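You operate a simulated robot arm through the tools that you are given. There is no shell and no other tool.

You are at the controls of a simulated two-armed robot. One attempt, no reset.

TASK
Refit the white tray on its scale, level the scale and zero it.
Fine: the display tells each foot knob's notches (an eighth turn; + is clockwise).

Only the result counts: the job must be done as asked and must still hold three seconds after the hand-in. Knocking over, shifting, dropping, spilling or breaking anything else fails it.

THE ROBOT
Two 7-joint arms with fingered hands on one trunk that stands fixed in place. Base frame: the origin is at the foot of the trunk, x ahead of it, y to its left, z up. Lengths are in mm, angles in rad, forces in N, time in s.
The left shoulder is at [70, 145, 1112], the right one opposite. With the tool pointing down near the work surface each hand reaches from about 140 to 720 mm from the base axis, measured 20 degrees to its own side. Payload 3.5 kg a hand.
Tool frame (each hand has its own): the origin (TCP) lies between the finger pads and is the grasp point; the fingertips stand 25 mm ahead of it; z points along the fingers, y is the line along which they close. Largest opening 88 mm; the body of the gripper starts 29 mm behind the TCP. The gripper is a hand of 4 fingers: y runs from the thumb to the fingers, the wrist lies at [-13, -97, -162] in the tool frame, and closing takes about 1.5 s.
Orientation is told as [roll, pitch, yaw] about the base's x, y, z axes, in that order, counted from this pose: with the fingers straight down and the wrist toward the robot, the tool's x, y and z point along [0, 1, 0], [1, 0, 0] and [0, 0, -1] of the base frame.

THE INTERFACE
- The arms move only by the tool move_arm. It takes "left_motion", "right_motion" or both (then of equal length, played together; a hand with none holds still); each is a list of rows, each a list of 2 entries, a list of its own where there are three numbers: the shift along the tool's x, y, z in units of 20 mm (1.0 is 20 mm), then the turn, a rotation vector about the tool's x, y, z in units of 5 degrees (1.0 is 5 degrees). In form: [[[tx, ty, tz], [rx, ry, rz]], ...]. A call has 1 to 20 rows; each row shifts and turns the commanded pose from where the row before left it, along the tool's axes as they then stand. "left_gripper" and "right_gripper" are, for a hand that has rows, the opening, from 0 (shut) to 1 (fully open), set as the call begins (left out, the last holds). A call with a number of a shift or a turn outside -1 to 1 is refused whole. Rows are played at 5 a second. More than 50 mm and 0.15 rad between two rows, or a gripper value outside its range, and nothing of the call is played. A pose out of reach is approached as far as the arm can. The call stops where the force on the tool passes 40 N (or 10 N more than at its start, if that is more) or the arm is blocked; 0.2 s more then pass. Each finger travels about 45 mm/s and halts on what it meets, pressing with about 31 N; the grip force reading is that of the motor and also rises with nothing between the fingers. The clock runs only during rows and for 0.2 s after the last one: add rows that do not move to give the fingers time. It gives the time, the measured TCP pose, the force on the tool (base axes), the opening and the grip force at its end, in the units of the frame above (readings bear some noise), with the torque about the TCP (base axes, N m) and any sound that the robot's microphone picked up.
- Cameras (640 x 400 px; columns grow to the right, rows downward): "scene" is now at [114.3, -34.6, 1404.6]; the picture's right is [-0.50, -0.86, 0.00], its down [-0.69, 0.40, -0.60] and it looks along [0.52, -0.30, -0.80] (base axes); focal length 278 px, centre (320, 200). "left" rides on the left gripper at [-64, -83, -98] in its tool frame; the picture's right is [-0.62, -0.37, 0.69], its down [0.71, -0.63, 0.30] and it looks along [0.32, 0.68, 0.65] (tool axes); focal length 265 px, centre (320, 200). "right" rides on the right gripper at [64, -83, -98] in its tool frame; the picture's right is [-0.62, 0.37, -0.69], its down [-0.71, -0.63, 0.30] and it looks along [-0.32, 0.68, 0.65] (tool axes); focal length 265 px, centre (320, 200). There is no depth. A picture from a camera that has moved, and an enlarged one, comes with that camera's place and axes in the base frame and with its lens.
- grab_frame(camera): a new picture of that camera. The clock stands still meanwhile.
- lift_body(by): slides the trunk up (or, below 0, down) by that many mm; the arms and the scene camera ride with it, the base frame stays. It gives what a move gives, with no picture.
- finger_targets(index, middle, ring, thumb_bend, thumb_turn, hand): sets how far each is bent, from 0 (flat) to 1 (curled in); at 0.3 the hand is open as for a grip, at 0.7 the pads meet at the TCP. One left out holds its place. A second passes; each finger stops where it meets its share of the squeeze, and holds until it gets a number again. A gripper value or a shape takes the hand back. It gives what a move gives, with no picture; readings hold the bend of each and the force on the fingers (four entries, about 0 where the hand has none), thumb and palm. thumb_turn goes from beside the hand (0) to across from the fingers (1), as for a grip.
- set_grasp(shape, hand): the hand has 4 fingers and takes this shape, open, in about a second: jaw (thumb against the fingers, like two jaws); tri (thumb and two fingers); tip (a fingertip pinch); poke (one finger out to press); point (the index stretched); flat (the hand flat); cup (the hand cupped); fist (a fist). The gripper value then closes the fingers along that shape, each until it touches; the sizes above hold for jaw. It gives what a move gives, with no picture.
- pan_tilt(pan, tilt): turns the head with the scene camera to pan (to the left, within 1.501 rad either way) and tilt (down, from -0.506 to 1.204), counted from straight ahead of the robot. It gives what a move gives.
- zoom(camera, box): a new picture of the part [left, top, right, bottom] of that camera's present view, enlarged. The clock stands still meanwhile.
- hand_in(): hands the job in; it is judged then, once.

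Places have to be worked out from the pictures, the camera data and where the tool is seen. Open the grippers and draw the arms clear of the work before you hand the job in, unless the task says otherwise.

The tools are called after "Emit:" as name(argument=value, ...) on one line, values as JSON. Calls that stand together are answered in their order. move_arm: Moves the arms, as the interface text tells. Its arguments: {"type":"object","properties":{"left_motion":{"type":"array","items":{"type":"array"}},"left_gripper":{"type":"number"},"right_motion":{"type":"array","items":{"type":"array"}},"right_gripper":{"type":"number"}},"required":[]} The other tools are called the same way: lift_body (by) slides the trunk up or down; set_grasp (shape, hand) gives the hand a shape; finger_targets (index, middle, ring, thumb_bend, thumb_turn, hand) moves the fingers one by one; pan_tilt (pan, tilt) turns the head that bears the scene camera; grab_frame (camera) takes a picture; zoom (camera, box) takes an enlarged picture of a part of a camera's view; hand_in () hands the job in.

At the start:

```text
time: 0.0
left_tcp_pos: [527.9, -57.5, 1132.0]
left_tcp_rot: [0.0, 0.0, 0.0]
left_contact_force: [0.7, 0.1, 0.2]
left_ft_torque: [-0.02, 0.0, 0.03]
left_gripper_width: 87.7
left_gripper_force: 0.1
left_shape: jaw
left_bend: [0.3, 0.3, 0.3, 0.3, 0.98]
left_finger forces: [0.0, 0.0, 0.0, 0.0, 0.0, 0.0]
right_tcp_pos: [371.0, -421.6, 1068.6]
right_tcp_rot: [0.0, 0.001, -0.001]
right_contact_force: [0.2, 0.5, 0.0]
right_ft_torque: [0.02, -0.01, 0.01]
right_gripper_width: 87.5
right_gripper_force: 0.1
right_shape: jaw
right_bend: [0.3, 0.3, 0.3, 0.3, 0.98]
right_finger forces: [0.0, 0.0, 0.0, 0.0, 0.1, 0.1]
trunk travel left (down, up): [-675.0, 165.0]
head pan, tilt: [-0.527, 0.93]
```

scene: 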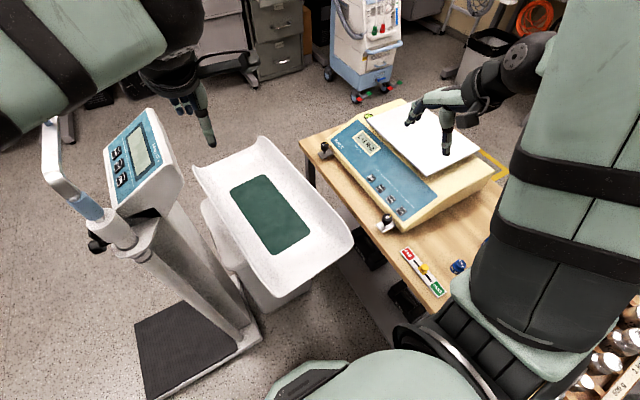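
right: 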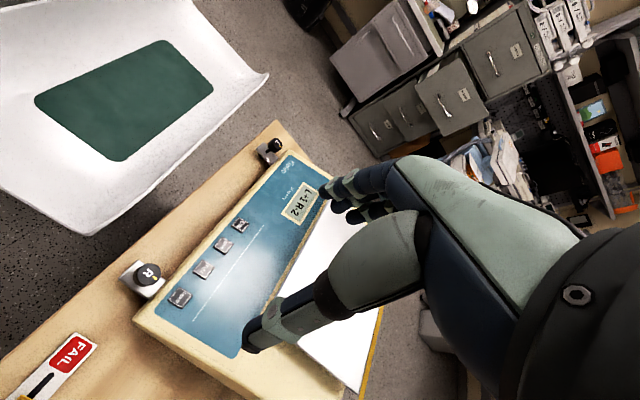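
left: 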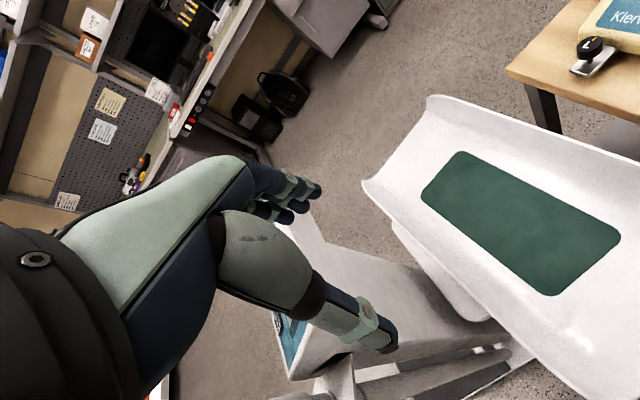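

The display on the bench scale seems to read something like "L-1 R-2", with knobs L and R on the table. I'll zoom in to look closer before doing anything.

Emit:
zoom(camera="scene", box=[290, 80, 530, 310])

Emit:
zoom(camera="right", box=[120, 120, 400, 400])

Emit:
zoom(camera="scene", box=[30, 80, 370, 400])

```text
1.74 times, centred on (410, 195) of scene
camera zoom: at [114.3, -34.6, 1404.6], right [-0.5, -0.86, 0.0], down [-0.69, 0.4, -0.6], along [0.52, -0.3, -0.8], focal length 483 px, centre (164, 209)
```

zoom: 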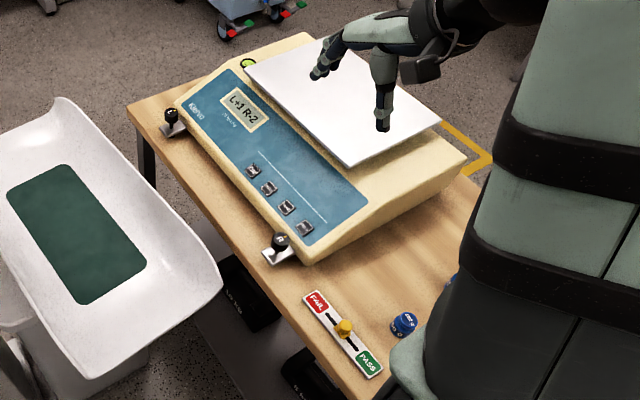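

```text
1.43 times, centred on (260, 260) of right
camera zoom: at [287.2, -355.9, 1168.7], right [0.37, -0.62, 0.69], down [-0.63, -0.71, -0.3], along [0.68, -0.32, -0.65], focal length 379 px, centre (406, 114)
```

zoom: 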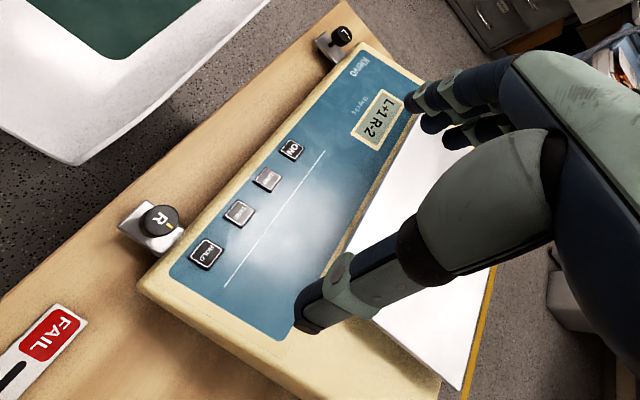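

```text
1.25 times, centred on (200, 240) of scene
camera zoom: at [114.3, -34.6, 1404.6], right [-0.5, -0.86, 0.0], down [-0.69, 0.4, -0.6], along [0.52, -0.3, -0.8], focal length 348 px, centre (470, 150)
```

zoom: 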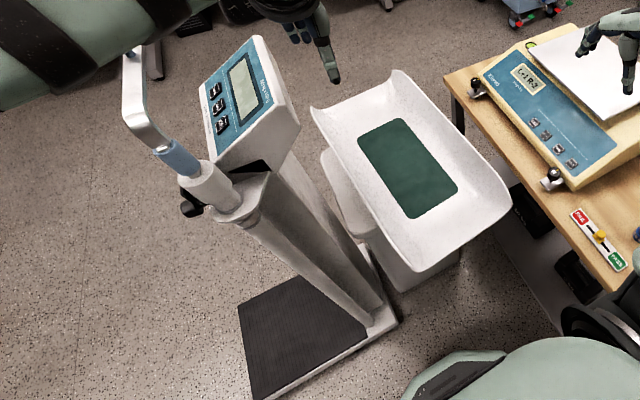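

The display reads "L+1 R-2"; the white plate on top seems shifted on the scale body, and the right hand is hovering over it. I'll turn the head to survey the surroundings, the clear space for the right arm and whatever else lies around.

Emit:
pan_tilt(pan=-1.2, tilt=0.9)

Emit:
grab_frame(camera="scene")

Emit:
grab_frame(camera="right")

```text
time: 1.1
left_tcp_pos: [528.0, -58.0, 1132.8]
left_tcp_rot: [-0.001, -0.001, 0.001]
left_contact_force: [0.1, 0.4, -0.2]
left_ft_torque: [0.0, -0.02, 0.03]
left_gripper_width: 87.6
left_gripper_force: 0.1
left_shape: jaw
left_bend: [0.3, 0.3, 0.3, 0.3, 0.98]
left_finger forces: [0.0, 0.0, 0.0, 0.0, 0.0, 0.0]
right_tcp_pos: [369.4, -422.6, 1068.7]
right_tcp_rot: [0.002, -0.002, 0.0]
right_contact_force: [0.7, -0.3, -0.3]
right_ft_torque: [0.01, 0.04, 0.02]
right_gripper_width: 87.6
right_gripper_force: 0.0
right_shape: jaw
right_bend: [0.3, 0.3, 0.3, 0.3, 0.98]
right_finger forces: [0.0, 0.1, 0.1, 0.0, 0.0, 0.1]
trunk travel left (down, up): [-675.0, 165.0]
head pan, tilt: [-1.201, 0.901]
```

```text
taken
camera scene: at [77.8, -67.9, 1406.8], right [-0.93, -0.36, 0.0], down [-0.28, 0.73, -0.62], along [0.23, -0.58, -0.78], focal length 278 px, centre (320, 200)
```

scene: 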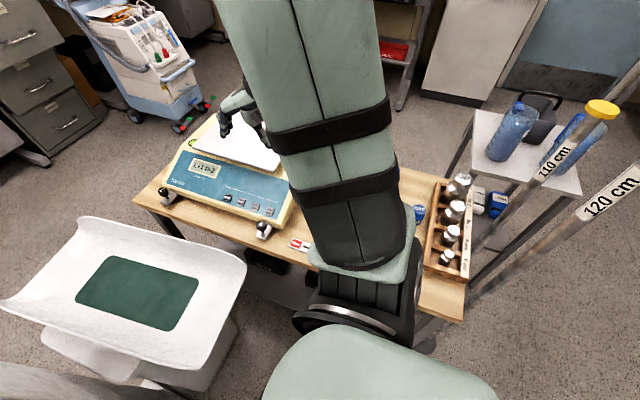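

```text
taken
camera right: at [287.2, -355.9, 1168.7], right [0.37, -0.62, 0.69], down [-0.63, -0.71, -0.3], along [0.68, -0.32, -0.65], focal length 265 px, centre (320, 200)
```

right: 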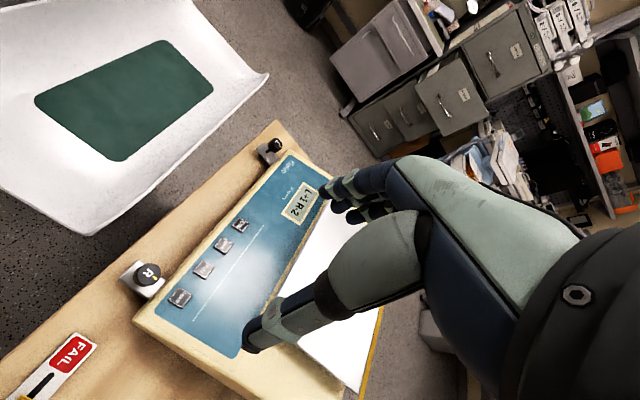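

The bench has the scale, a PASS/FAIL slider, a blue item and a rack of weights, all best left alone. I'll draw the right hand back and up along a clear path so the scene camera can see the tray and the knobs.

Emit:
move_arm(right_motion=[[[0, -1, -0.5], [0, 0, 0]], [[0, -1, -0.5], [0, 0, 0]], [[0, -1, -0.5], [0, 0, 0]], [[0, -1, -0.5], [0, 0, 0]], [[0, -1, -0.5], [0, 0, 0]], [[0, -1, -0.5], [0, 0, 0]], [[0, -1, -0.5], [0, 0, 0]], [[0, 0, 0], [0, 0, 0]]])

Emit:
pan_tilt(pan=-0.8, tilt=0.75)

Emit:
grab_frame(camera="scene")

Emit:
grab_frame(camera="right")

```text
time: 2.9
left_tcp_pos: [530.0, -57.0, 1132.4]
left_tcp_rot: [-0.001, 0.0, 0.0]
left_contact_force: [0.2, 0.4, 0.0]
left_ft_torque: [0.03, 0.02, 0.01]
left_gripper_width: 87.5
left_gripper_force: 0.0
left_shape: jaw
left_bend: [0.3, 0.3, 0.3, 0.3, 0.98]
left_finger forces: [0.0, 0.0, 0.1, 0.1, 0.0, 0.1]
right_tcp_pos: [228.9, -422.5, 1139.3]
right_tcp_rot: [0.001, 0.0, -0.001]
right_contact_force: [-1.0, -0.2, 0.3]
right_ft_torque: [-0.01, 0.03, 0.01]
right_gripper_width: 87.7
right_gripper_force: 0.0
right_shape: jaw
right_bend: [0.3, 0.3, 0.3, 0.3, 0.98]
right_finger forces: [0.0, 0.1, 0.0, 0.0, 0.1, 0.0]
trunk travel left (down, up): [-675.0, 165.0]
head pan, tilt: [-1.201, 0.901]
```

```text
time: 3.7
left_tcp_pos: [528.7, -57.1, 1132.6]
left_tcp_rot: [0.0, 0.0, 0.0]
left_contact_force: [-0.9, -0.1, 0.4]
left_ft_torque: [0.01, -0.01, 0.03]
left_gripper_width: 87.4
left_gripper_force: 0.1
left_shape: jaw
left_bend: [0.3, 0.3, 0.3, 0.3, 0.98]
left_finger forces: [0.0, 0.0, 0.0, 0.1, 0.0, 0.1]
right_tcp_pos: [229.1, -422.5, 1139.8]
right_tcp_rot: [0.0, 0.0, 0.0]
right_contact_force: [0.2, 0.0, -0.4]
right_ft_torque: [0.02, 0.02, -0.01]
right_gripper_width: 87.6
right_gripper_force: 0.1
right_shape: jaw
right_bend: [0.3, 0.3, 0.3, 0.3, 0.98]
right_finger forces: [0.1, 0.1, 0.0, 0.0, 0.1, 0.0]
trunk travel left (down, up): [-675.0, 165.0]
head pan, tilt: [-0.799, 0.75]
```

```text
taken
camera scene: at [107.9, -56.9, 1418.7], right [-0.72, -0.7, 0.0], down [-0.48, 0.49, -0.73], along [0.51, -0.52, -0.68], focal length 278 px, centre (320, 200)
```

scene: 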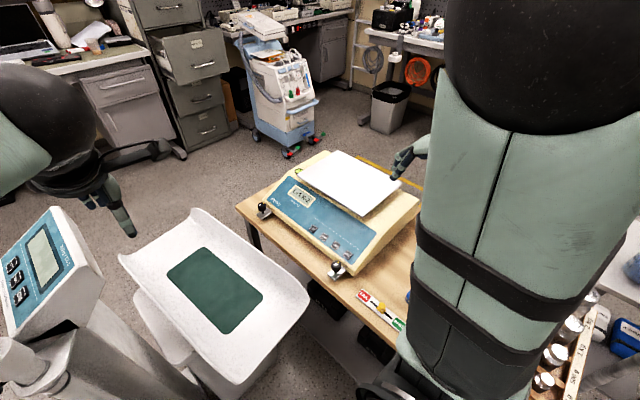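

```text
taken
camera right: at [146.0, -355.9, 1238.8], right [0.37, -0.62, 0.69], down [-0.63, -0.71, -0.3], along [0.68, -0.32, -0.65], focal length 265 px, centre (320, 200)
```

right: 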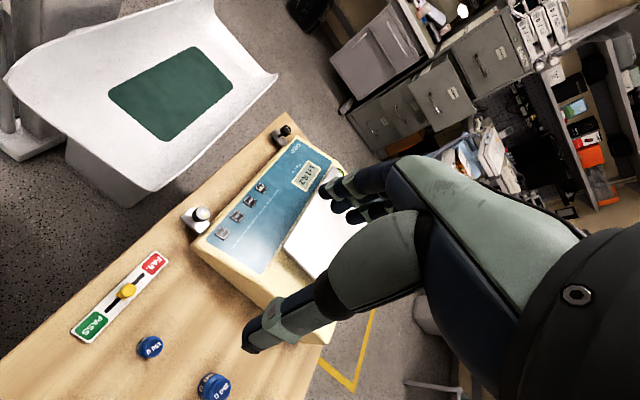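

Now the scale is nearly clear of the hand. I'll zoom on it in the scene camera and the knobs in the right camera.

Emit:
zoom(camera="scene", box=[230, 130, 430, 290])

Emit:
zoom(camera="right", box=[160, 100, 360, 300])

Emit:
zoom(camera="scene", box=[280, 140, 360, 220])

```text
2.50 times, centred on (330, 210) of scene
camera zoom: at [107.9, -56.9, 1418.7], right [-0.72, -0.7, 0.0], down [-0.48, 0.49, -0.73], along [0.51, -0.52, -0.68], focal length 695 px, centre (295, 175)
```

zoom: 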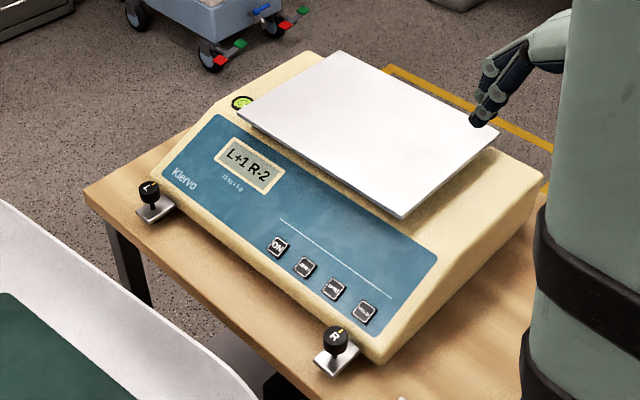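

```text
2.00 times, centred on (260, 200) of right
camera zoom: at [146.0, -355.9, 1238.8], right [0.37, -0.62, 0.69], down [-0.63, -0.71, -0.3], along [0.68, -0.32, -0.65], focal length 531 px, centre (440, 200)
```

zoom: 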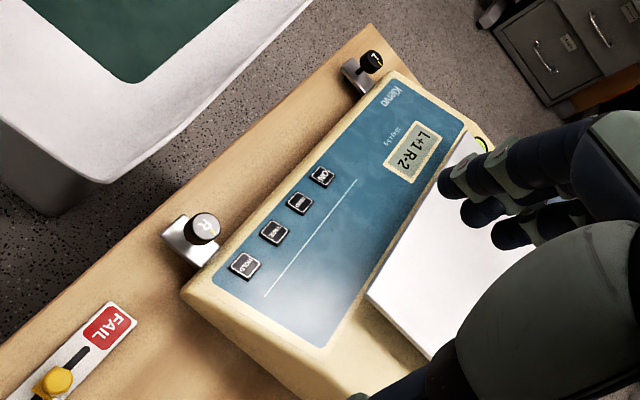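

```text
5.00 times, centred on (320, 180) of scene
camera zoom: at [107.9, -56.9, 1418.7], right [-0.72, -0.7, 0.0], down [-0.48, 0.49, -0.73], along [0.51, -0.52, -0.68], focal length 1390 px, centre (320, 300)
```

zoom: 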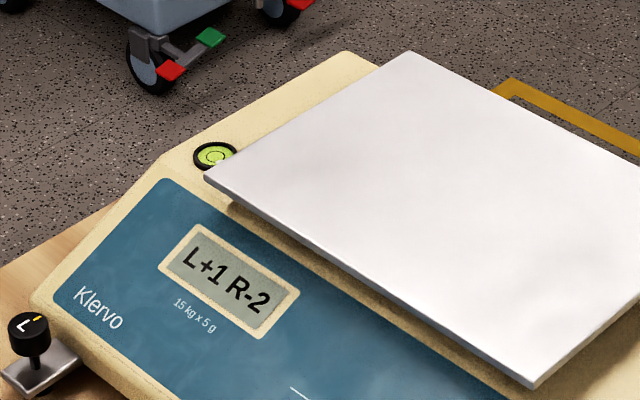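

I'll zoom tighter on the buttons, the knob tops and the tray's underside edge.

Emit:
zoom(camera="scene", box=[305, 215, 365, 265])

Emit:
zoom(camera="right", box=[170, 180, 270, 250])

Emit:
zoom(camera="scene", box=[350, 160, 430, 220])

Emit:
zoom(camera="right", box=[260, 110, 360, 190])

```text
8.00 times, centred on (335, 240) of scene
camera zoom: at [107.9, -56.9, 1418.7], right [-0.72, -0.7, 0.0], down [-0.48, 0.49, -0.73], along [0.51, -0.52, -0.68], focal length 2224 px, centre (200, -120)
```

zoom: 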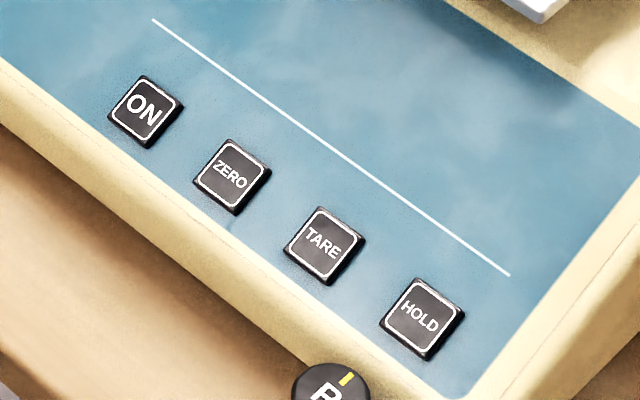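

```text
5.71 times, centred on (220, 215) of right
camera zoom: at [146.0, -355.9, 1238.8], right [0.37, -0.62, 0.69], down [-0.63, -0.71, -0.3], along [0.68, -0.32, -0.65], focal length 1517 px, centre (891, 114)
```

zoom: 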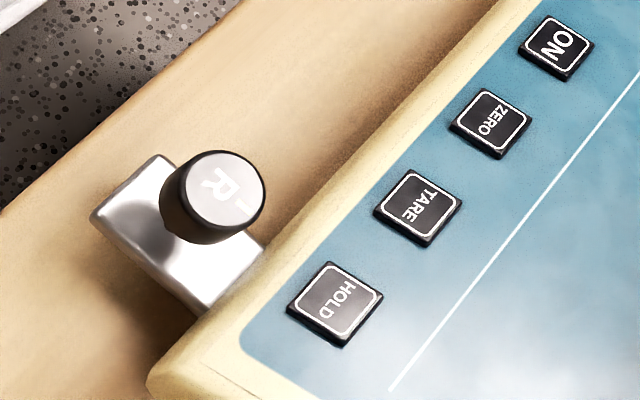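

```text
6.67 times, centred on (390, 190) of scene
camera zoom: at [107.9, -56.9, 1418.7], right [-0.72, -0.7, 0.0], down [-0.48, 0.49, -0.73], along [0.51, -0.52, -0.68], focal length 1853 px, centre (-147, 267)
```

zoom: 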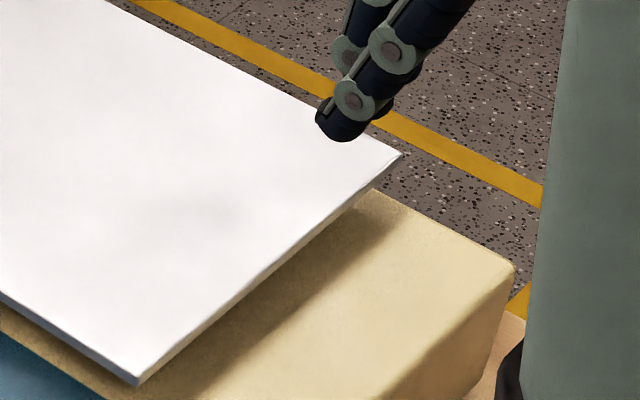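

```text
5.00 times, centred on (310, 150) of right
camera zoom: at [146.0, -355.9, 1238.8], right [0.37, -0.62, 0.69], down [-0.63, -0.71, -0.3], along [0.68, -0.32, -0.65], focal length 1327 px, centre (370, 450)
```

zoom: 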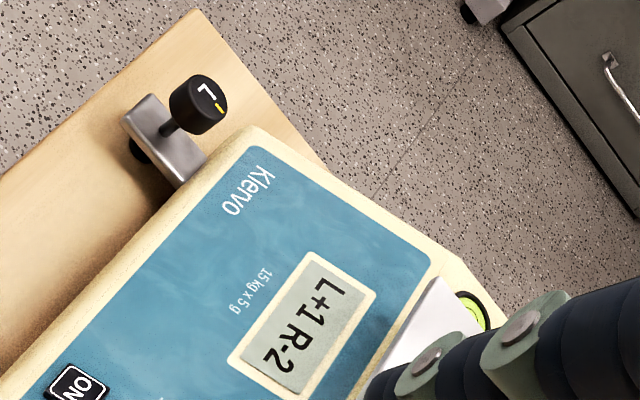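

I see ON/ZERO/TARE/HOLD keys and two small black knobs marked L and R; the white plate looks shifted to the left/back of the body and overlaps the bubble. I'll move the right hand out over the right side of the table (still high, well above the small weights) to look at the tray from the side.

Emit:
move_arm(right_motion=[[[-1, 0.15, 0.6], [0, 0, 0]], [[-1, 0.15, 0.6], [0, 0, 0]], [[-1, 0.15, 0.6], [0, 0, 0]], [[-1, 0.15, 0.6], [0, 0, 0]], [[-1, 0.15, 0.6], [0, 0, 0]], [[-1, 0.15, 0.6], [0, 0, 0]], [[-1, 0.15, 0.6], [0, 0, 0]], [[0, 0, 0], [0, 0, 0]]])

Emit:
grab_frame(camera="right")

Emit:
grab_frame(camera="scene")

```text
time: 5.5
left_tcp_pos: [528.8, -55.6, 1132.7]
left_tcp_rot: [-0.001, 0.0, 0.001]
left_contact_force: [0.6, 0.3, -0.1]
left_ft_torque: [-0.03, -0.01, 0.01]
left_gripper_width: 87.6
left_gripper_force: 0.0
left_shape: jaw
left_bend: [0.3, 0.3, 0.3, 0.3, 0.98]
left_finger forces: [0.0, 0.0, 0.0, 0.0, 0.0, 0.0]
right_tcp_pos: [251.3, -561.6, 1055.8]
right_tcp_rot: [0.0, 0.0, 0.001]
right_contact_force: [0.5, -0.1, -0.3]
right_ft_torque: [-0.04, 0.03, -0.01]
right_gripper_width: 87.5
right_gripper_force: 0.0
right_shape: jaw
right_bend: [0.3, 0.3, 0.3, 0.3, 0.98]
right_finger forces: [0.1, 0.0, 0.0, 0.1, 0.0, 0.0]
trunk travel left (down, up): [-675.0, 165.0]
head pan, tilt: [-0.799, 0.75]
```

```text
taken
camera right: at [167.7, -496.3, 1155.2], right [0.37, -0.62, 0.69], down [-0.63, -0.71, -0.3], along [0.68, -0.32, -0.65], focal length 265 px, centre (320, 200)
```

right: 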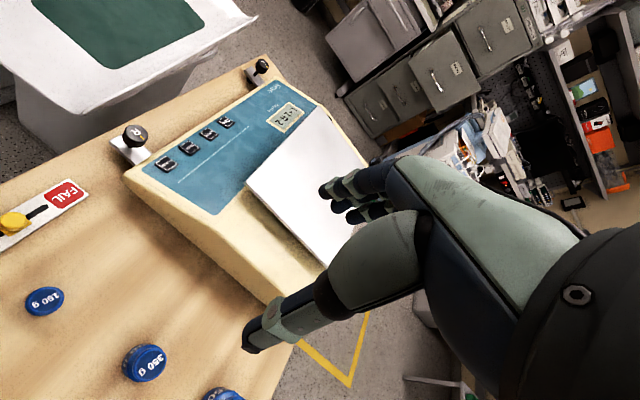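

```text
taken
camera scene: at [108.1, -56.1, 1418.7], right [-0.72, -0.7, 0.0], down [-0.48, 0.49, -0.73], along [0.51, -0.52, -0.68], focal length 278 px, centre (320, 200)
```

scene: 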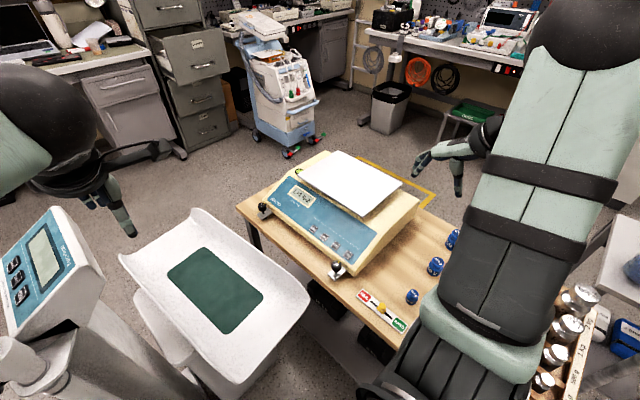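

The scale is fully visible to the head camera now. I'll zoom in on it from both cameras to measure the tray and body outlines.

Emit:
zoom(camera="scene", box=[230, 140, 430, 290])

Emit:
zoom(camera="right", box=[100, 40, 380, 340])

Emit:
zoom(camera="right", box=[230, 130, 350, 290])

```text
2.67 times, centred on (330, 215) of scene
camera zoom: at [108.1, -56.1, 1418.7], right [-0.72, -0.7, 0.0], down [-0.48, 0.49, -0.73], along [0.51, -0.52, -0.68], focal length 741 px, centre (293, 160)
```

zoom: 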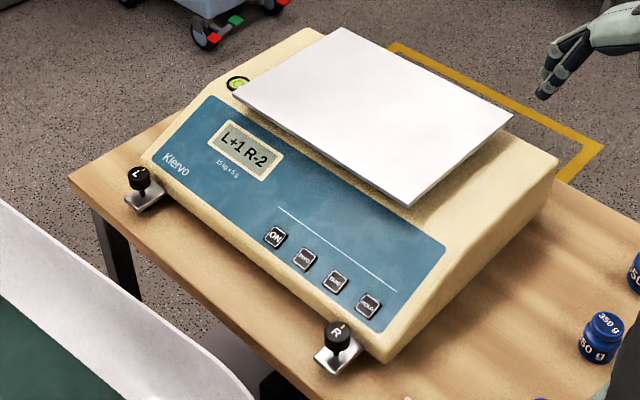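

```text
1.33 times, centred on (240, 190) of right
camera zoom: at [167.7, -496.3, 1155.2], right [0.37, -0.62, 0.69], down [-0.63, -0.71, -0.3], along [0.68, -0.32, -0.65], focal length 354 px, centre (427, 213)
```

zoom: 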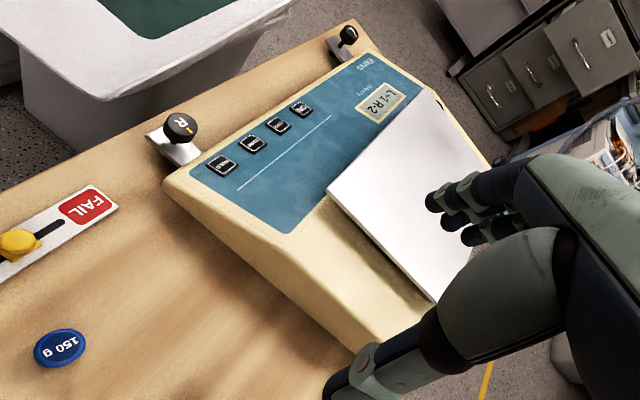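

```text
2.50 times, centred on (290, 210) of right
camera zoom: at [167.7, -496.3, 1155.2], right [0.37, -0.62, 0.69], down [-0.63, -0.71, -0.3], along [0.68, -0.32, -0.65], focal length 664 px, centre (395, 175)
```

zoom: 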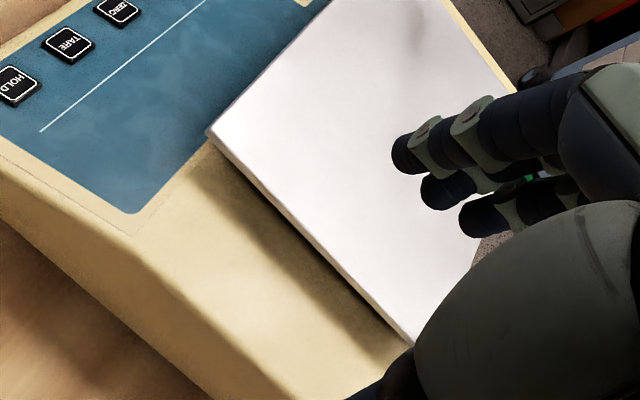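

The tray's top appears at about z≈844 with x≈401–676 and y≈-741…-531, hovering about 15–20 mm above the body; I need a low side view to see what it rests on. I'll pitch the right hand up and lower it beside the scale's right end to look under the tray.

Emit:
move_arm(right_motion=[[[0, 0, 0], [-0.9, -0.43, 0]], [[0, 0, 0], [-0.9, -0.43, 0]], [[0, 0, 0], [-0.9, -0.43, 0]], [[0, 0, 0], [-0.9, -0.43, 0]], [[0, 0, 0], [-0.9, -0.43, 0]], [[0, 0, 0], [-0.9, -0.43, 0]], [[0.36, -0.31, 0.98], [0, 0, 0]], [[0.36, -0.31, 0.98], [0, 0, 0]], [[0.36, -0.31, 0.98], [0, 0, 0]], [[0.36, -0.31, 0.98], [0, 0, 0]], [[0.36, -0.31, 0.98], [0, 0, 0]], [[0.36, -0.31, 0.98], [0, 0, 0]], [[0, 0, 0], [0, 0, 0]]])

Emit:
grab_frame(camera="right")

Emit:
grab_frame(camera="scene")

```text
time: 8.3
left_tcp_pos: [528.4, -56.8, 1132.5]
left_tcp_rot: [0.0, 0.001, 0.0]
left_contact_force: [-0.9, 0.0, 0.2]
left_ft_torque: [-0.03, 0.02, 0.02]
left_gripper_width: 88.0
left_gripper_force: 0.0
left_shape: jaw
left_bend: [0.3, 0.3, 0.3, 0.3, 0.98]
left_finger forces: [0.0, 0.1, 0.0, 0.1, 0.0, 0.0]
right_tcp_pos: [278.6, -543.4, 925.3]
right_tcp_rot: [-0.243, -0.466, 0.057]
right_contact_force: [-0.1, 0.1, 0.3]
right_ft_torque: [0.0, -0.02, 0.01]
right_gripper_width: 87.7
right_gripper_force: 0.0
right_shape: jaw
right_bend: [0.3, 0.3, 0.3, 0.3, 0.98]
right_finger forces: [0.0, 0.0, 0.1, 0.0, 0.1, 0.0]
right hand out of reach, approached as far as the arm can: row 6
trunk travel left (down, up): [-675.0, 165.0]
head pan, tilt: [-0.799, 0.75]
```

```text
taken
camera right: at [164.1, -463.5, 961.2], right [-0.02, -0.44, 0.9], down [-0.46, -0.79, -0.39], along [0.89, -0.42, -0.19], focal length 265 px, centre (320, 200)
```

right: 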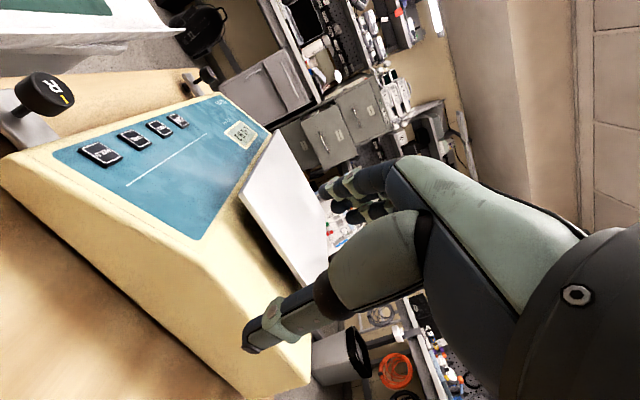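

```text
taken
camera scene: at [108.0, -56.6, 1418.7], right [-0.72, -0.7, 0.0], down [-0.48, 0.49, -0.73], along [0.51, -0.52, -0.68], focal length 278 px, centre (320, 200)
```

scene: 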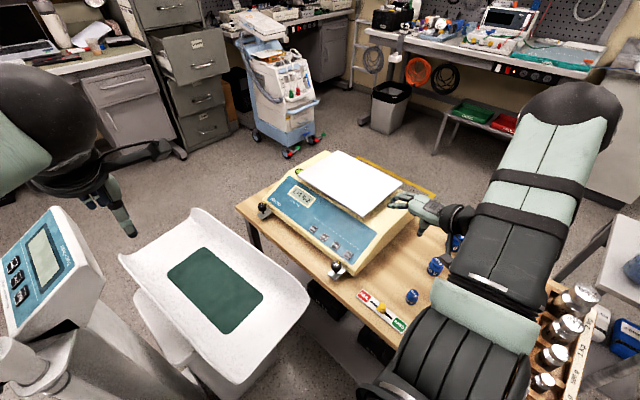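

I now have a lower side view; I'll zoom on the tray's edge, the gap beneath it, and the knobs.

Emit:
zoom(camera="right", box=[190, 90, 350, 300])

Emit:
zoom(camera="right", box=[0, 50, 240, 220])

```text
1.90 times, centred on (270, 195) of right
camera zoom: at [164.1, -463.5, 961.2], right [-0.02, -0.44, 0.9], down [-0.46, -0.79, -0.39], along [0.89, -0.42, -0.19], focal length 506 px, centre (415, 210)
```

zoom: 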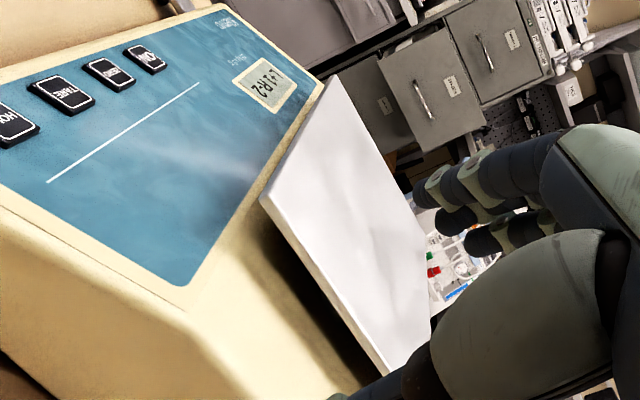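

```text
2.35 times, centred on (120, 135) of right
camera zoom: at [164.1, -463.5, 961.2], right [-0.02, -0.44, 0.9], down [-0.46, -0.79, -0.39], along [0.89, -0.42, -0.19], focal length 624 px, centre (791, 353)
```

zoom: 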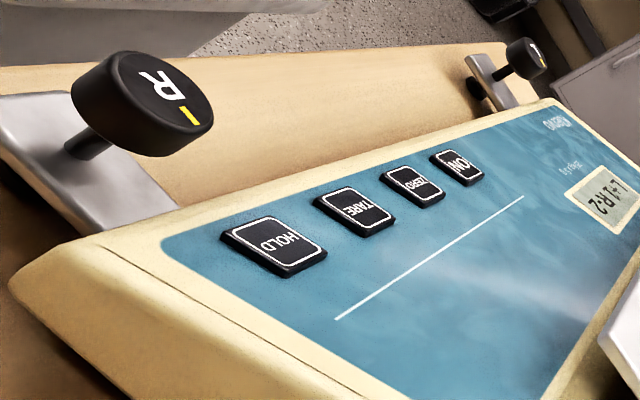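

The tray floats on some kind of support with a dark gap below. I'll lower the hand another ~90 mm (still above the small weights) to look under it.

Emit:
move_arm(right_motion=[[[0.19, -0.41, 0.78], [0, 0, 0]], [[0.19, -0.41, 0.78], [0, 0, 0]], [[0.19, -0.41, 0.78], [0, 0, 0]], [[0.19, -0.41, 0.78], [0, 0, 0]], [[0.19, -0.41, 0.78], [0, 0, 0]], [[0, 0, 0], [0, 0, 0]]])

Emit:
grab_frame(camera="right")

Emit:
zoom(camera="right", box=[190, 90, 350, 300])

```text
time: 9.7
left_tcp_pos: [528.1, -58.4, 1132.3]
left_tcp_rot: [0.0, 0.0, -0.001]
left_contact_force: [-0.6, 1.0, 1.0]
left_ft_torque: [0.0, 0.03, 0.02]
left_gripper_width: 87.8
left_gripper_force: 0.1
left_shape: jaw
left_bend: [0.3, 0.3, 0.3, 0.3, 0.98]
left_finger forces: [0.1, 0.0, 0.0, 0.0, 0.1, 0.0]
right_tcp_pos: [279.4, -547.7, 835.9]
right_tcp_rot: [-0.244, -0.466, 0.059]
right_contact_force: [0.2, 0.1, -0.3]
right_ft_torque: [0.0, 0.03, -0.03]
right_gripper_width: 87.4
right_gripper_force: 0.1
right_shape: jaw
right_bend: [0.3, 0.3, 0.3, 0.3, 0.98]
right_finger forces: [0.0, 0.0, 0.0, 0.0, 0.1, 0.1]
trunk travel left (down, up): [-675.0, 165.0]
head pan, tilt: [-0.799, 0.75]
```

```text
taken
camera right: at [163.5, -465.5, 870.5], right [-0.02, -0.44, 0.9], down [-0.46, -0.8, -0.39], along [0.89, -0.42, -0.19], focal length 265 px, centre (320, 200)
```

right: 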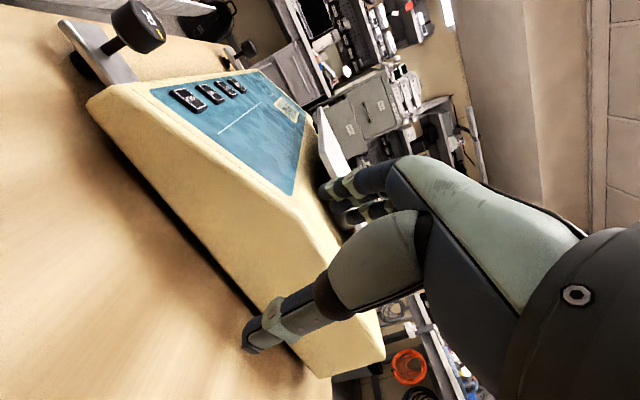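

```text
1.90 times, centred on (270, 195) of right
camera zoom: at [163.5, -465.5, 870.5], right [-0.02, -0.44, 0.9], down [-0.46, -0.8, -0.39], along [0.89, -0.42, -0.19], focal length 506 px, centre (415, 210)
```

zoom: 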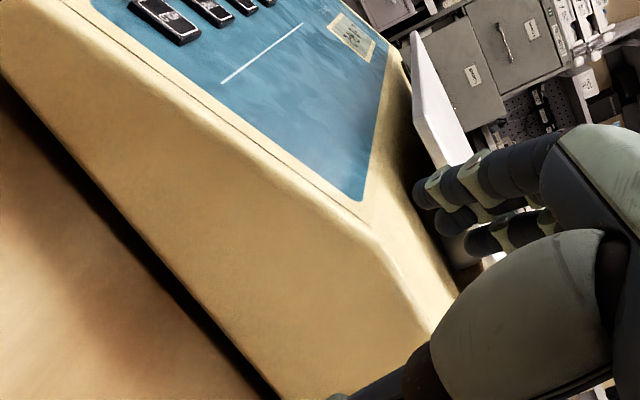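

The hand itself blocks the gap. I'll slide the hand sideways to the right (−y) at the same height so the tray moves into the open part of the picture.

Emit:
move_arm(right_motion=[[[-0.975, -0.05, 0.1], [0, 0, 0]], [[-0.975, -0.05, 0.1], [0, 0, 0]], [[-0.975, -0.05, 0.1], [0, 0, 0]], [[-0.975, -0.05, 0.1], [0, 0, 0]], [[-0.975, -0.05, 0.1], [0, 0, 0]], [[0, 0, 0], [0, 0, 0]]])

Emit:
grab_frame(camera="right")

Emit:
zoom(camera="right", box=[190, 50, 350, 260])

```text
time: 11.1
left_tcp_pos: [527.6, -57.0, 1130.9]
left_tcp_rot: [0.0, -0.002, 0.0]
left_contact_force: [-0.2, -0.1, 0.3]
left_ft_torque: [0.02, -0.04, 0.0]
left_gripper_width: 87.6
left_gripper_force: 0.1
left_shape: jaw
left_bend: [0.3, 0.3, 0.3, 0.3, 0.98]
left_finger forces: [0.0, 0.1, 0.1, 0.0, 0.1, 0.1]
right_tcp_pos: [271.9, -643.3, 846.7]
right_tcp_rot: [-0.243, -0.466, 0.057]
right_contact_force: [0.8, -0.3, -0.3]
right_ft_torque: [-0.01, 0.01, 0.01]
right_gripper_width: 87.7
right_gripper_force: 0.1
right_shape: jaw
right_bend: [0.3, 0.3, 0.3, 0.3, 0.98]
right_finger forces: [0.0, 0.1, 0.1, 0.0, 0.0, 0.0]
trunk travel left (down, up): [-675.0, 165.0]
head pan, tilt: [-0.799, 0.75]
```

```text
taken
camera right: at [157.3, -563.1, 882.0], right [-0.02, -0.44, 0.9], down [-0.46, -0.79, -0.39], along [0.89, -0.42, -0.19], focal length 265 px, centre (320, 200)
```

right: 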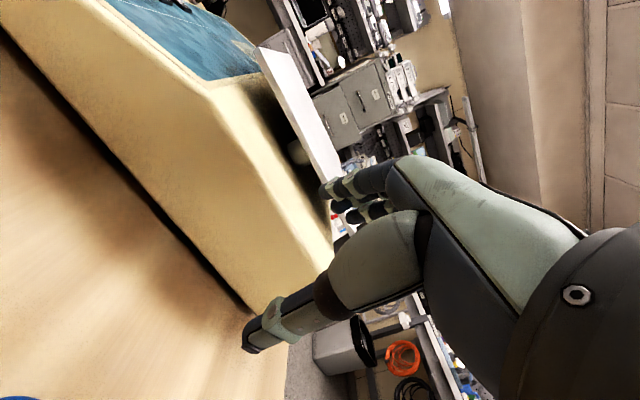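

```text
1.90 times, centred on (270, 155) of right
camera zoom: at [157.3, -563.1, 882.0], right [-0.02, -0.44, 0.9], down [-0.46, -0.79, -0.39], along [0.89, -0.42, -0.19], focal length 506 px, centre (415, 286)
```

zoom: 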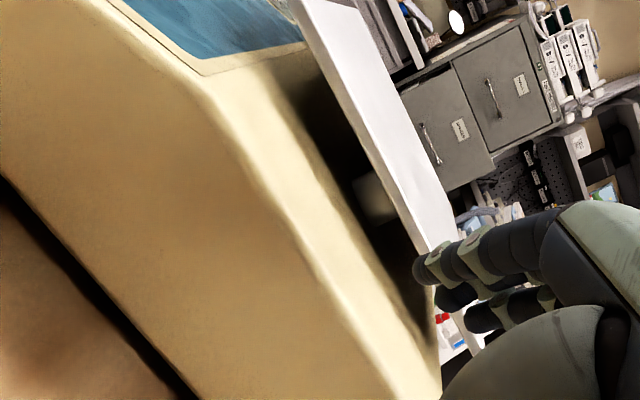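

There's something like a stub under the tray's middle. Zooming further on the gap.

Emit:
zoom(camera="right", box=[260, 90, 340, 220])

Emit:
zoom(camera="right", box=[285, 130, 325, 180])

```text
3.08 times, centred on (300, 155) of right
camera zoom: at [157.3, -563.1, 882.0], right [-0.02, -0.44, 0.9], down [-0.46, -0.79, -0.39], along [0.89, -0.42, -0.19], focal length 817 px, centre (382, 338)
```

zoom: 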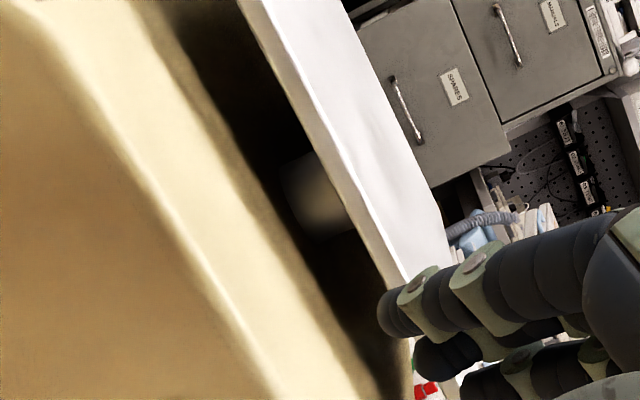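

```text
8.00 times, centred on (305, 155) of right
camera zoom: at [157.3, -563.1, 882.0], right [-0.02, -0.44, 0.9], down [-0.46, -0.79, -0.39], along [0.89, -0.42, -0.19], focal length 2123 px, centre (440, 560)
```

zoom: 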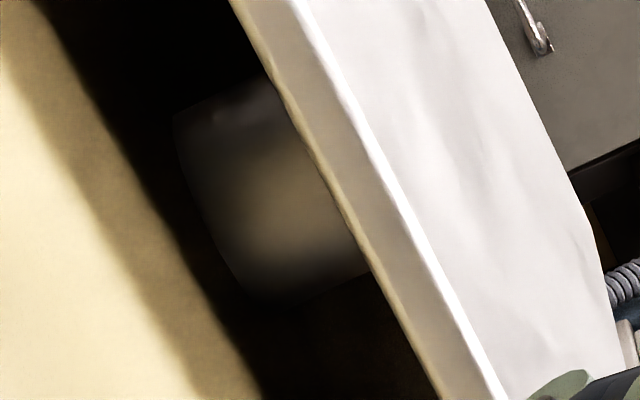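

I see one round post (~35 mm) under the tray. To check whether it's central and whether the tray is tilted, I'll raise the hand, bring it round to the front of the scale, turn it toward the tray and look from there.

Emit:
move_arm(right_motion=[[[-0.233, 0.489, -0.938], [0, 0, 0]], [[-0.233, 0.489, -0.938], [0, 0, 0]], [[-0.233, 0.489, -0.938], [0, 0, 0]], [[-0.233, 0.489, -0.938], [0, 0, 0]], [[-0.233, 0.489, -0.938], [0, 0, 0]], [[-0.233, 0.489, -0.938], [0, 0, 0]], [[0.995, 0.3, -0.035], [0, 0, 0]], [[0.995, 0.3, -0.035], [0, 0, 0]], [[0.995, 0.3, -0.035], [0, 0, 0]], [[0.995, 0.3, -0.035], [0, 0, 0]], [[0.995, 0.3, -0.035], [0, 0, 0]], [[0.995, 0.3, -0.035], [0, 0, 0]], [[0.995, 0.3, -0.035], [0, 0, 0]], [[0.995, 0.3, -0.035], [0, 0, 0]], [[0.995, 0.3, -0.035], [0, 0, 0]], [[0.995, 0.3, -0.035], [0, 0, 0]], [[0, 0, 0], [0, 0, 0]]])

Emit:
move_arm(right_motion=[[[0, 0, 0], [0.215, -0.4515, 0.866]], [[0, 0, 0], [0.215, -0.4515, 0.866]], [[0, 0, 0], [0.215, -0.4515, 0.866]], [[0, 0, 0], [0.215, -0.4515, 0.866]], [[0, 0, 0], [0.215, -0.4515, 0.866]], [[0, 0, 0], [0.215, -0.4515, 0.866]], [[0, 0, 0], [0.215, -0.4515, 0.866]], [[0, 0, 0], [0.215, -0.4515, 0.866]], [[0, 0, 0], [0.215, -0.4515, 0.866]], [[0, 0, 0], [0, 0, 0]]])

Emit:
grab_frame(camera="right")

Emit:
grab_frame(camera="scene")

```text
time: 14.7
left_tcp_pos: [529.5, -57.6, 1132.8]
left_tcp_rot: [0.0, 0.0, -0.001]
left_contact_force: [-0.1, 0.0, -0.1]
left_ft_torque: [0.0, 0.0, 0.03]
left_gripper_width: 87.4
left_gripper_force: 0.0
left_shape: jaw
left_bend: [0.3, 0.3, 0.3, 0.3, 0.98]
left_finger forces: [0.0, 0.1, 0.1, 0.0, 0.0, 0.0]
right_tcp_pos: [333.6, -446.6, 966.3]
right_tcp_rot: [-0.244, -0.466, 0.056]
right_contact_force: [0.2, 0.0, 0.5]
right_ft_torque: [0.03, 0.02, -0.01]
right_gripper_width: 87.5
right_gripper_force: 0.1
right_shape: jaw
right_bend: [0.3, 0.3, 0.3, 0.3, 0.98]
right_finger forces: [0.1, 0.0, 0.1, 0.0, 0.0, 0.1]
trunk travel left (down, up): [-675.0, 165.0]
head pan, tilt: [-0.799, 0.75]
```

```text
time: 16.9
left_tcp_pos: [528.5, -58.2, 1131.6]
left_tcp_rot: [0.001, 0.001, 0.0]
left_contact_force: [0.2, -0.1, -0.4]
left_ft_torque: [0.03, -0.02, 0.04]
left_gripper_width: 87.6
left_gripper_force: 0.1
left_shape: jaw
left_bend: [0.3, 0.3, 0.3, 0.3, 0.98]
left_finger forces: [0.0, 0.1, 0.0, 0.0, 0.1, 0.0]
right_tcp_pos: [352.1, -482.3, 951.0]
right_tcp_rot: [-0.243, -0.446, -0.698]
right_contact_force: [-0.2, 0.2, 0.2]
right_ft_torque: [0.01, 0.0, -0.01]
right_gripper_width: 87.6
right_gripper_force: 0.1
right_shape: jaw
right_bend: [0.3, 0.3, 0.3, 0.3, 0.98]
right_finger forces: [0.1, 0.1, 0.1, 0.0, 0.0, 0.0]
right hand out of reach, approached as far as the arm can: row 1, 2, 3, 4, 5, 6, 8, 9
trunk travel left (down, up): [-675.0, 165.0]
head pan, tilt: [-0.799, 0.75]
```

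```text
taken
camera right: at [323.1, -344.2, 988.2], right [-0.3, -0.32, 0.9], down [-0.89, -0.26, -0.38], along [0.35, -0.91, -0.21], focal length 265 px, centre (320, 200)
```

right: 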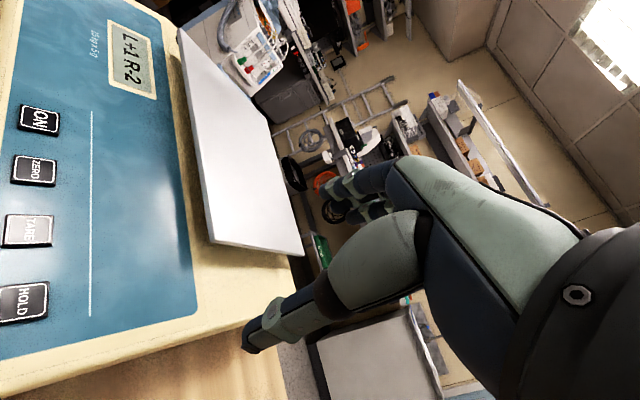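

```text
taken
camera scene: at [108.3, -57.6, 1418.6], right [-0.72, -0.7, 0.0], down [-0.48, 0.49, -0.73], along [0.51, -0.52, -0.68], focal length 278 px, centre (320, 200)
```

scene: 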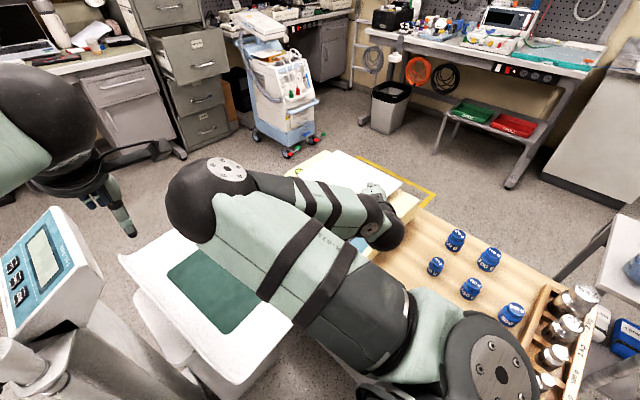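

The arm's elbow swung over to the left side, but nothing was touched, and this view from the front shows the tray well. Zooming on the gap.

Emit:
zoom(camera="right", box=[150, 0, 330, 270])

Emit:
zoom(camera="right", box=[160, 10, 250, 140])

Emit:
zoom(camera="right", box=[170, 130, 260, 260])

```text
1.48 times, centred on (240, 135) of right
camera zoom: at [323.1, -344.2, 988.2], right [-0.3, -0.32, 0.9], down [-0.89, -0.26, -0.38], along [0.35, -0.91, -0.21], focal length 393 px, centre (438, 296)
```

zoom: 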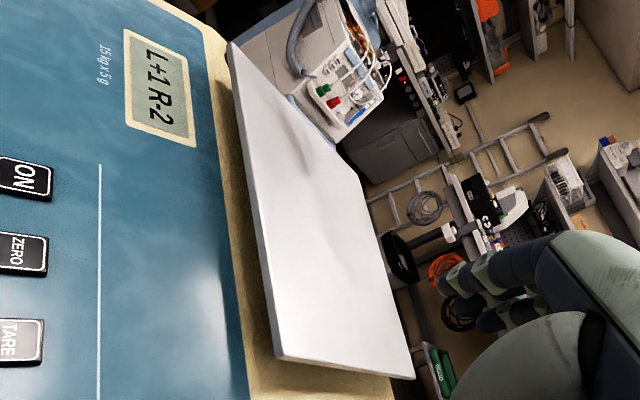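

```text
3.08 times, centred on (205, 75) of right
camera zoom: at [323.1, -344.2, 988.2], right [-0.3, -0.32, 0.9], down [-0.89, -0.26, -0.38], along [0.35, -0.91, -0.21], focal length 817 px, centre (674, 585)
```

zoom: 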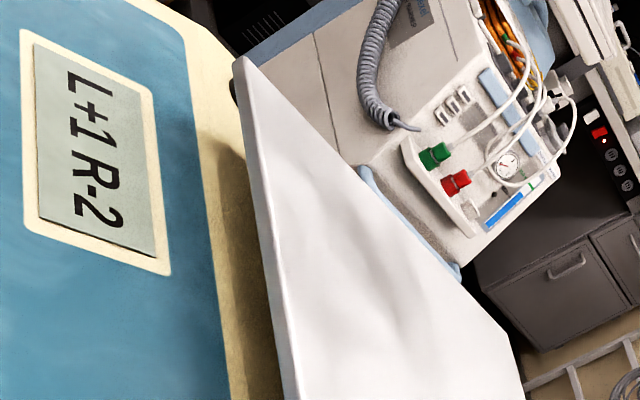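

```text
3.08 times, centred on (215, 195) of right
camera zoom: at [323.1, -344.2, 988.2], right [-0.3, -0.32, 0.9], down [-0.89, -0.26, -0.38], along [0.35, -0.91, -0.21], focal length 817 px, centre (643, 215)
```

zoom: 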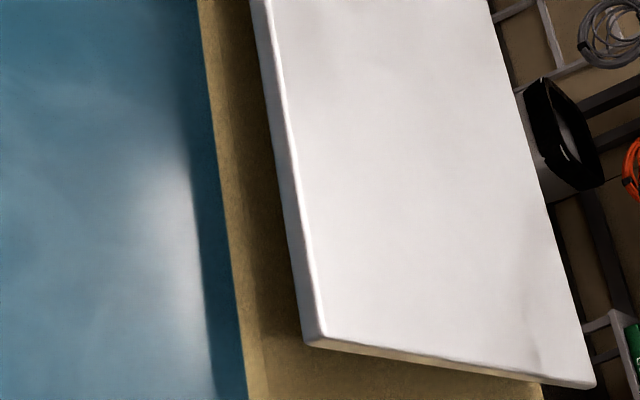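

The top face is clear but I still need a lower angle to see the post. I'll lower the hand about 100 mm and back 30 mm, keeping it clear of the sloped panel.

Emit:
move_arm(right_motion=[[[0.53, -0.75, 0.92], [0, 0, 0]], [[0.53, -0.75, 0.92], [0, 0, 0]], [[0.53, -0.75, 0.92], [0, 0, 0]], [[0.53, -0.75, 0.92], [0, 0, 0]], [[0, 0, 0], [0, 0, 0]]])

Emit:
grab_frame(camera="right")

Emit:
zoom(camera="right", box=[150, 0, 330, 270])

```text
time: 18.1
left_tcp_pos: [528.1, -58.3, 1132.7]
left_tcp_rot: [-0.001, 0.001, -0.002]
left_contact_force: [-0.2, 0.0, 0.1]
left_ft_torque: [-0.01, 0.04, -0.01]
left_gripper_width: 87.7
left_gripper_force: 0.1
left_shape: jaw
left_bend: [0.3, 0.3, 0.3, 0.3, 0.98]
left_finger forces: [0.0, 0.1, 0.0, 0.0, 0.1, 0.1]
right_tcp_pos: [356.1, -451.9, 851.2]
right_tcp_rot: [-0.244, -0.466, -0.724]
right_contact_force: [-0.1, -0.6, 0.1]
right_ft_torque: [-0.01, 0.01, -0.04]
right_gripper_width: 87.6
right_gripper_force: 0.0
right_shape: jaw
right_bend: [0.3, 0.3, 0.3, 0.3, 0.98]
right_finger forces: [0.0, 0.0, 0.0, 0.1, 0.0, 0.0]
trunk travel left (down, up): [-675.0, 165.0]
head pan, tilt: [-0.799, 0.75]
```

```text
taken
camera right: at [329.9, -313.3, 886.4], right [-0.32, -0.3, 0.9], down [-0.89, -0.24, -0.39], along [0.33, -0.93, -0.19], focal length 265 px, centre (320, 200)
```

right: 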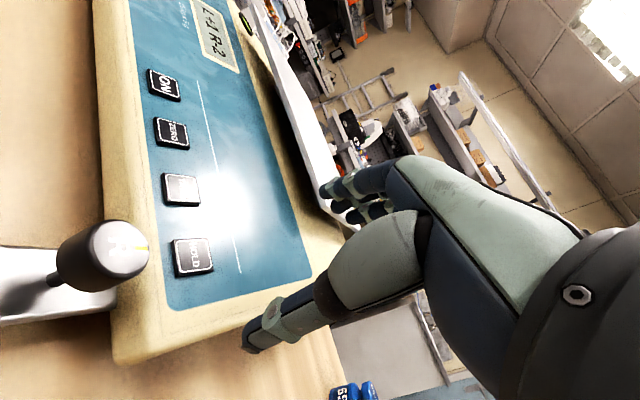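

```text
1.48 times, centred on (240, 135) of right
camera zoom: at [329.9, -313.3, 886.4], right [-0.32, -0.3, 0.9], down [-0.89, -0.24, -0.39], along [0.33, -0.93, -0.19], focal length 393 px, centre (438, 296)
```

zoom: 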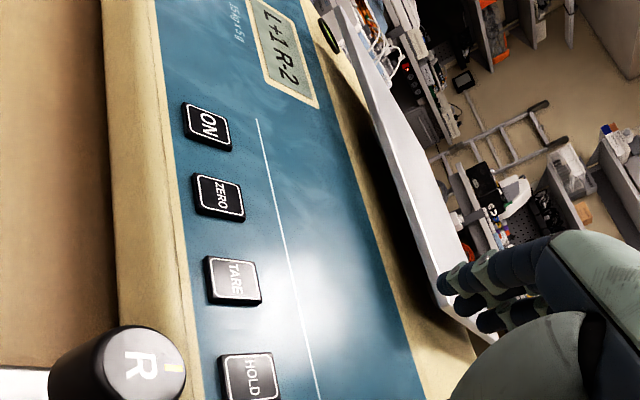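

Zooming closer into the gap from this lower view.

Emit:
zoom(camera="right", box=[230, 0, 350, 110])

Emit:
zoom(camera="right", box=[260, 90, 360, 250])

```text
3.64 times, centred on (290, 55) of right
camera zoom: at [329.9, -313.3, 886.4], right [-0.32, -0.3, 0.9], down [-0.89, -0.24, -0.39], along [0.33, -0.93, -0.19], focal length 965 px, centre (429, 727)
```

zoom: 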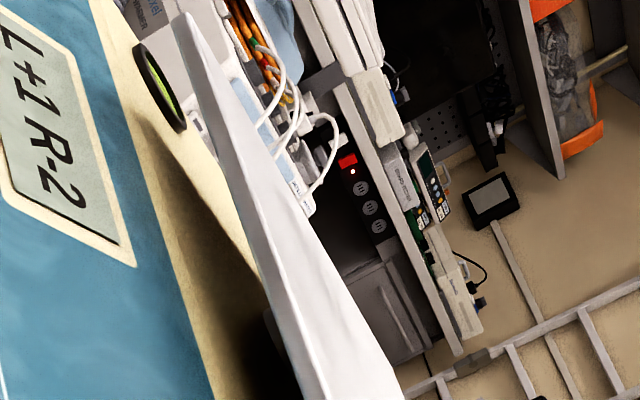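

```text
2.50 times, centred on (310, 170) of right
camera zoom: at [329.9, -313.3, 886.4], right [-0.32, -0.3, 0.9], down [-0.89, -0.24, -0.39], along [0.33, -0.93, -0.19], focal length 664 px, centre (345, 275)
```

zoom: 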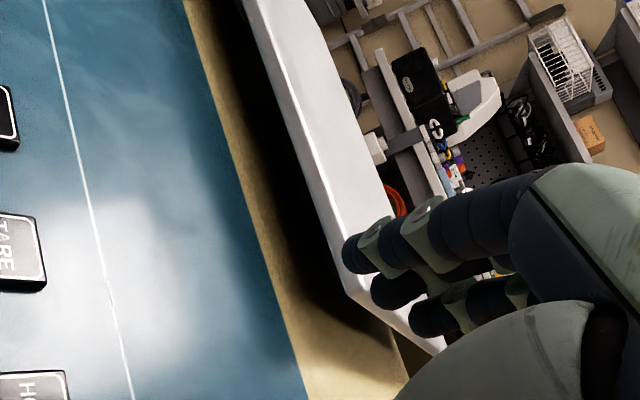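

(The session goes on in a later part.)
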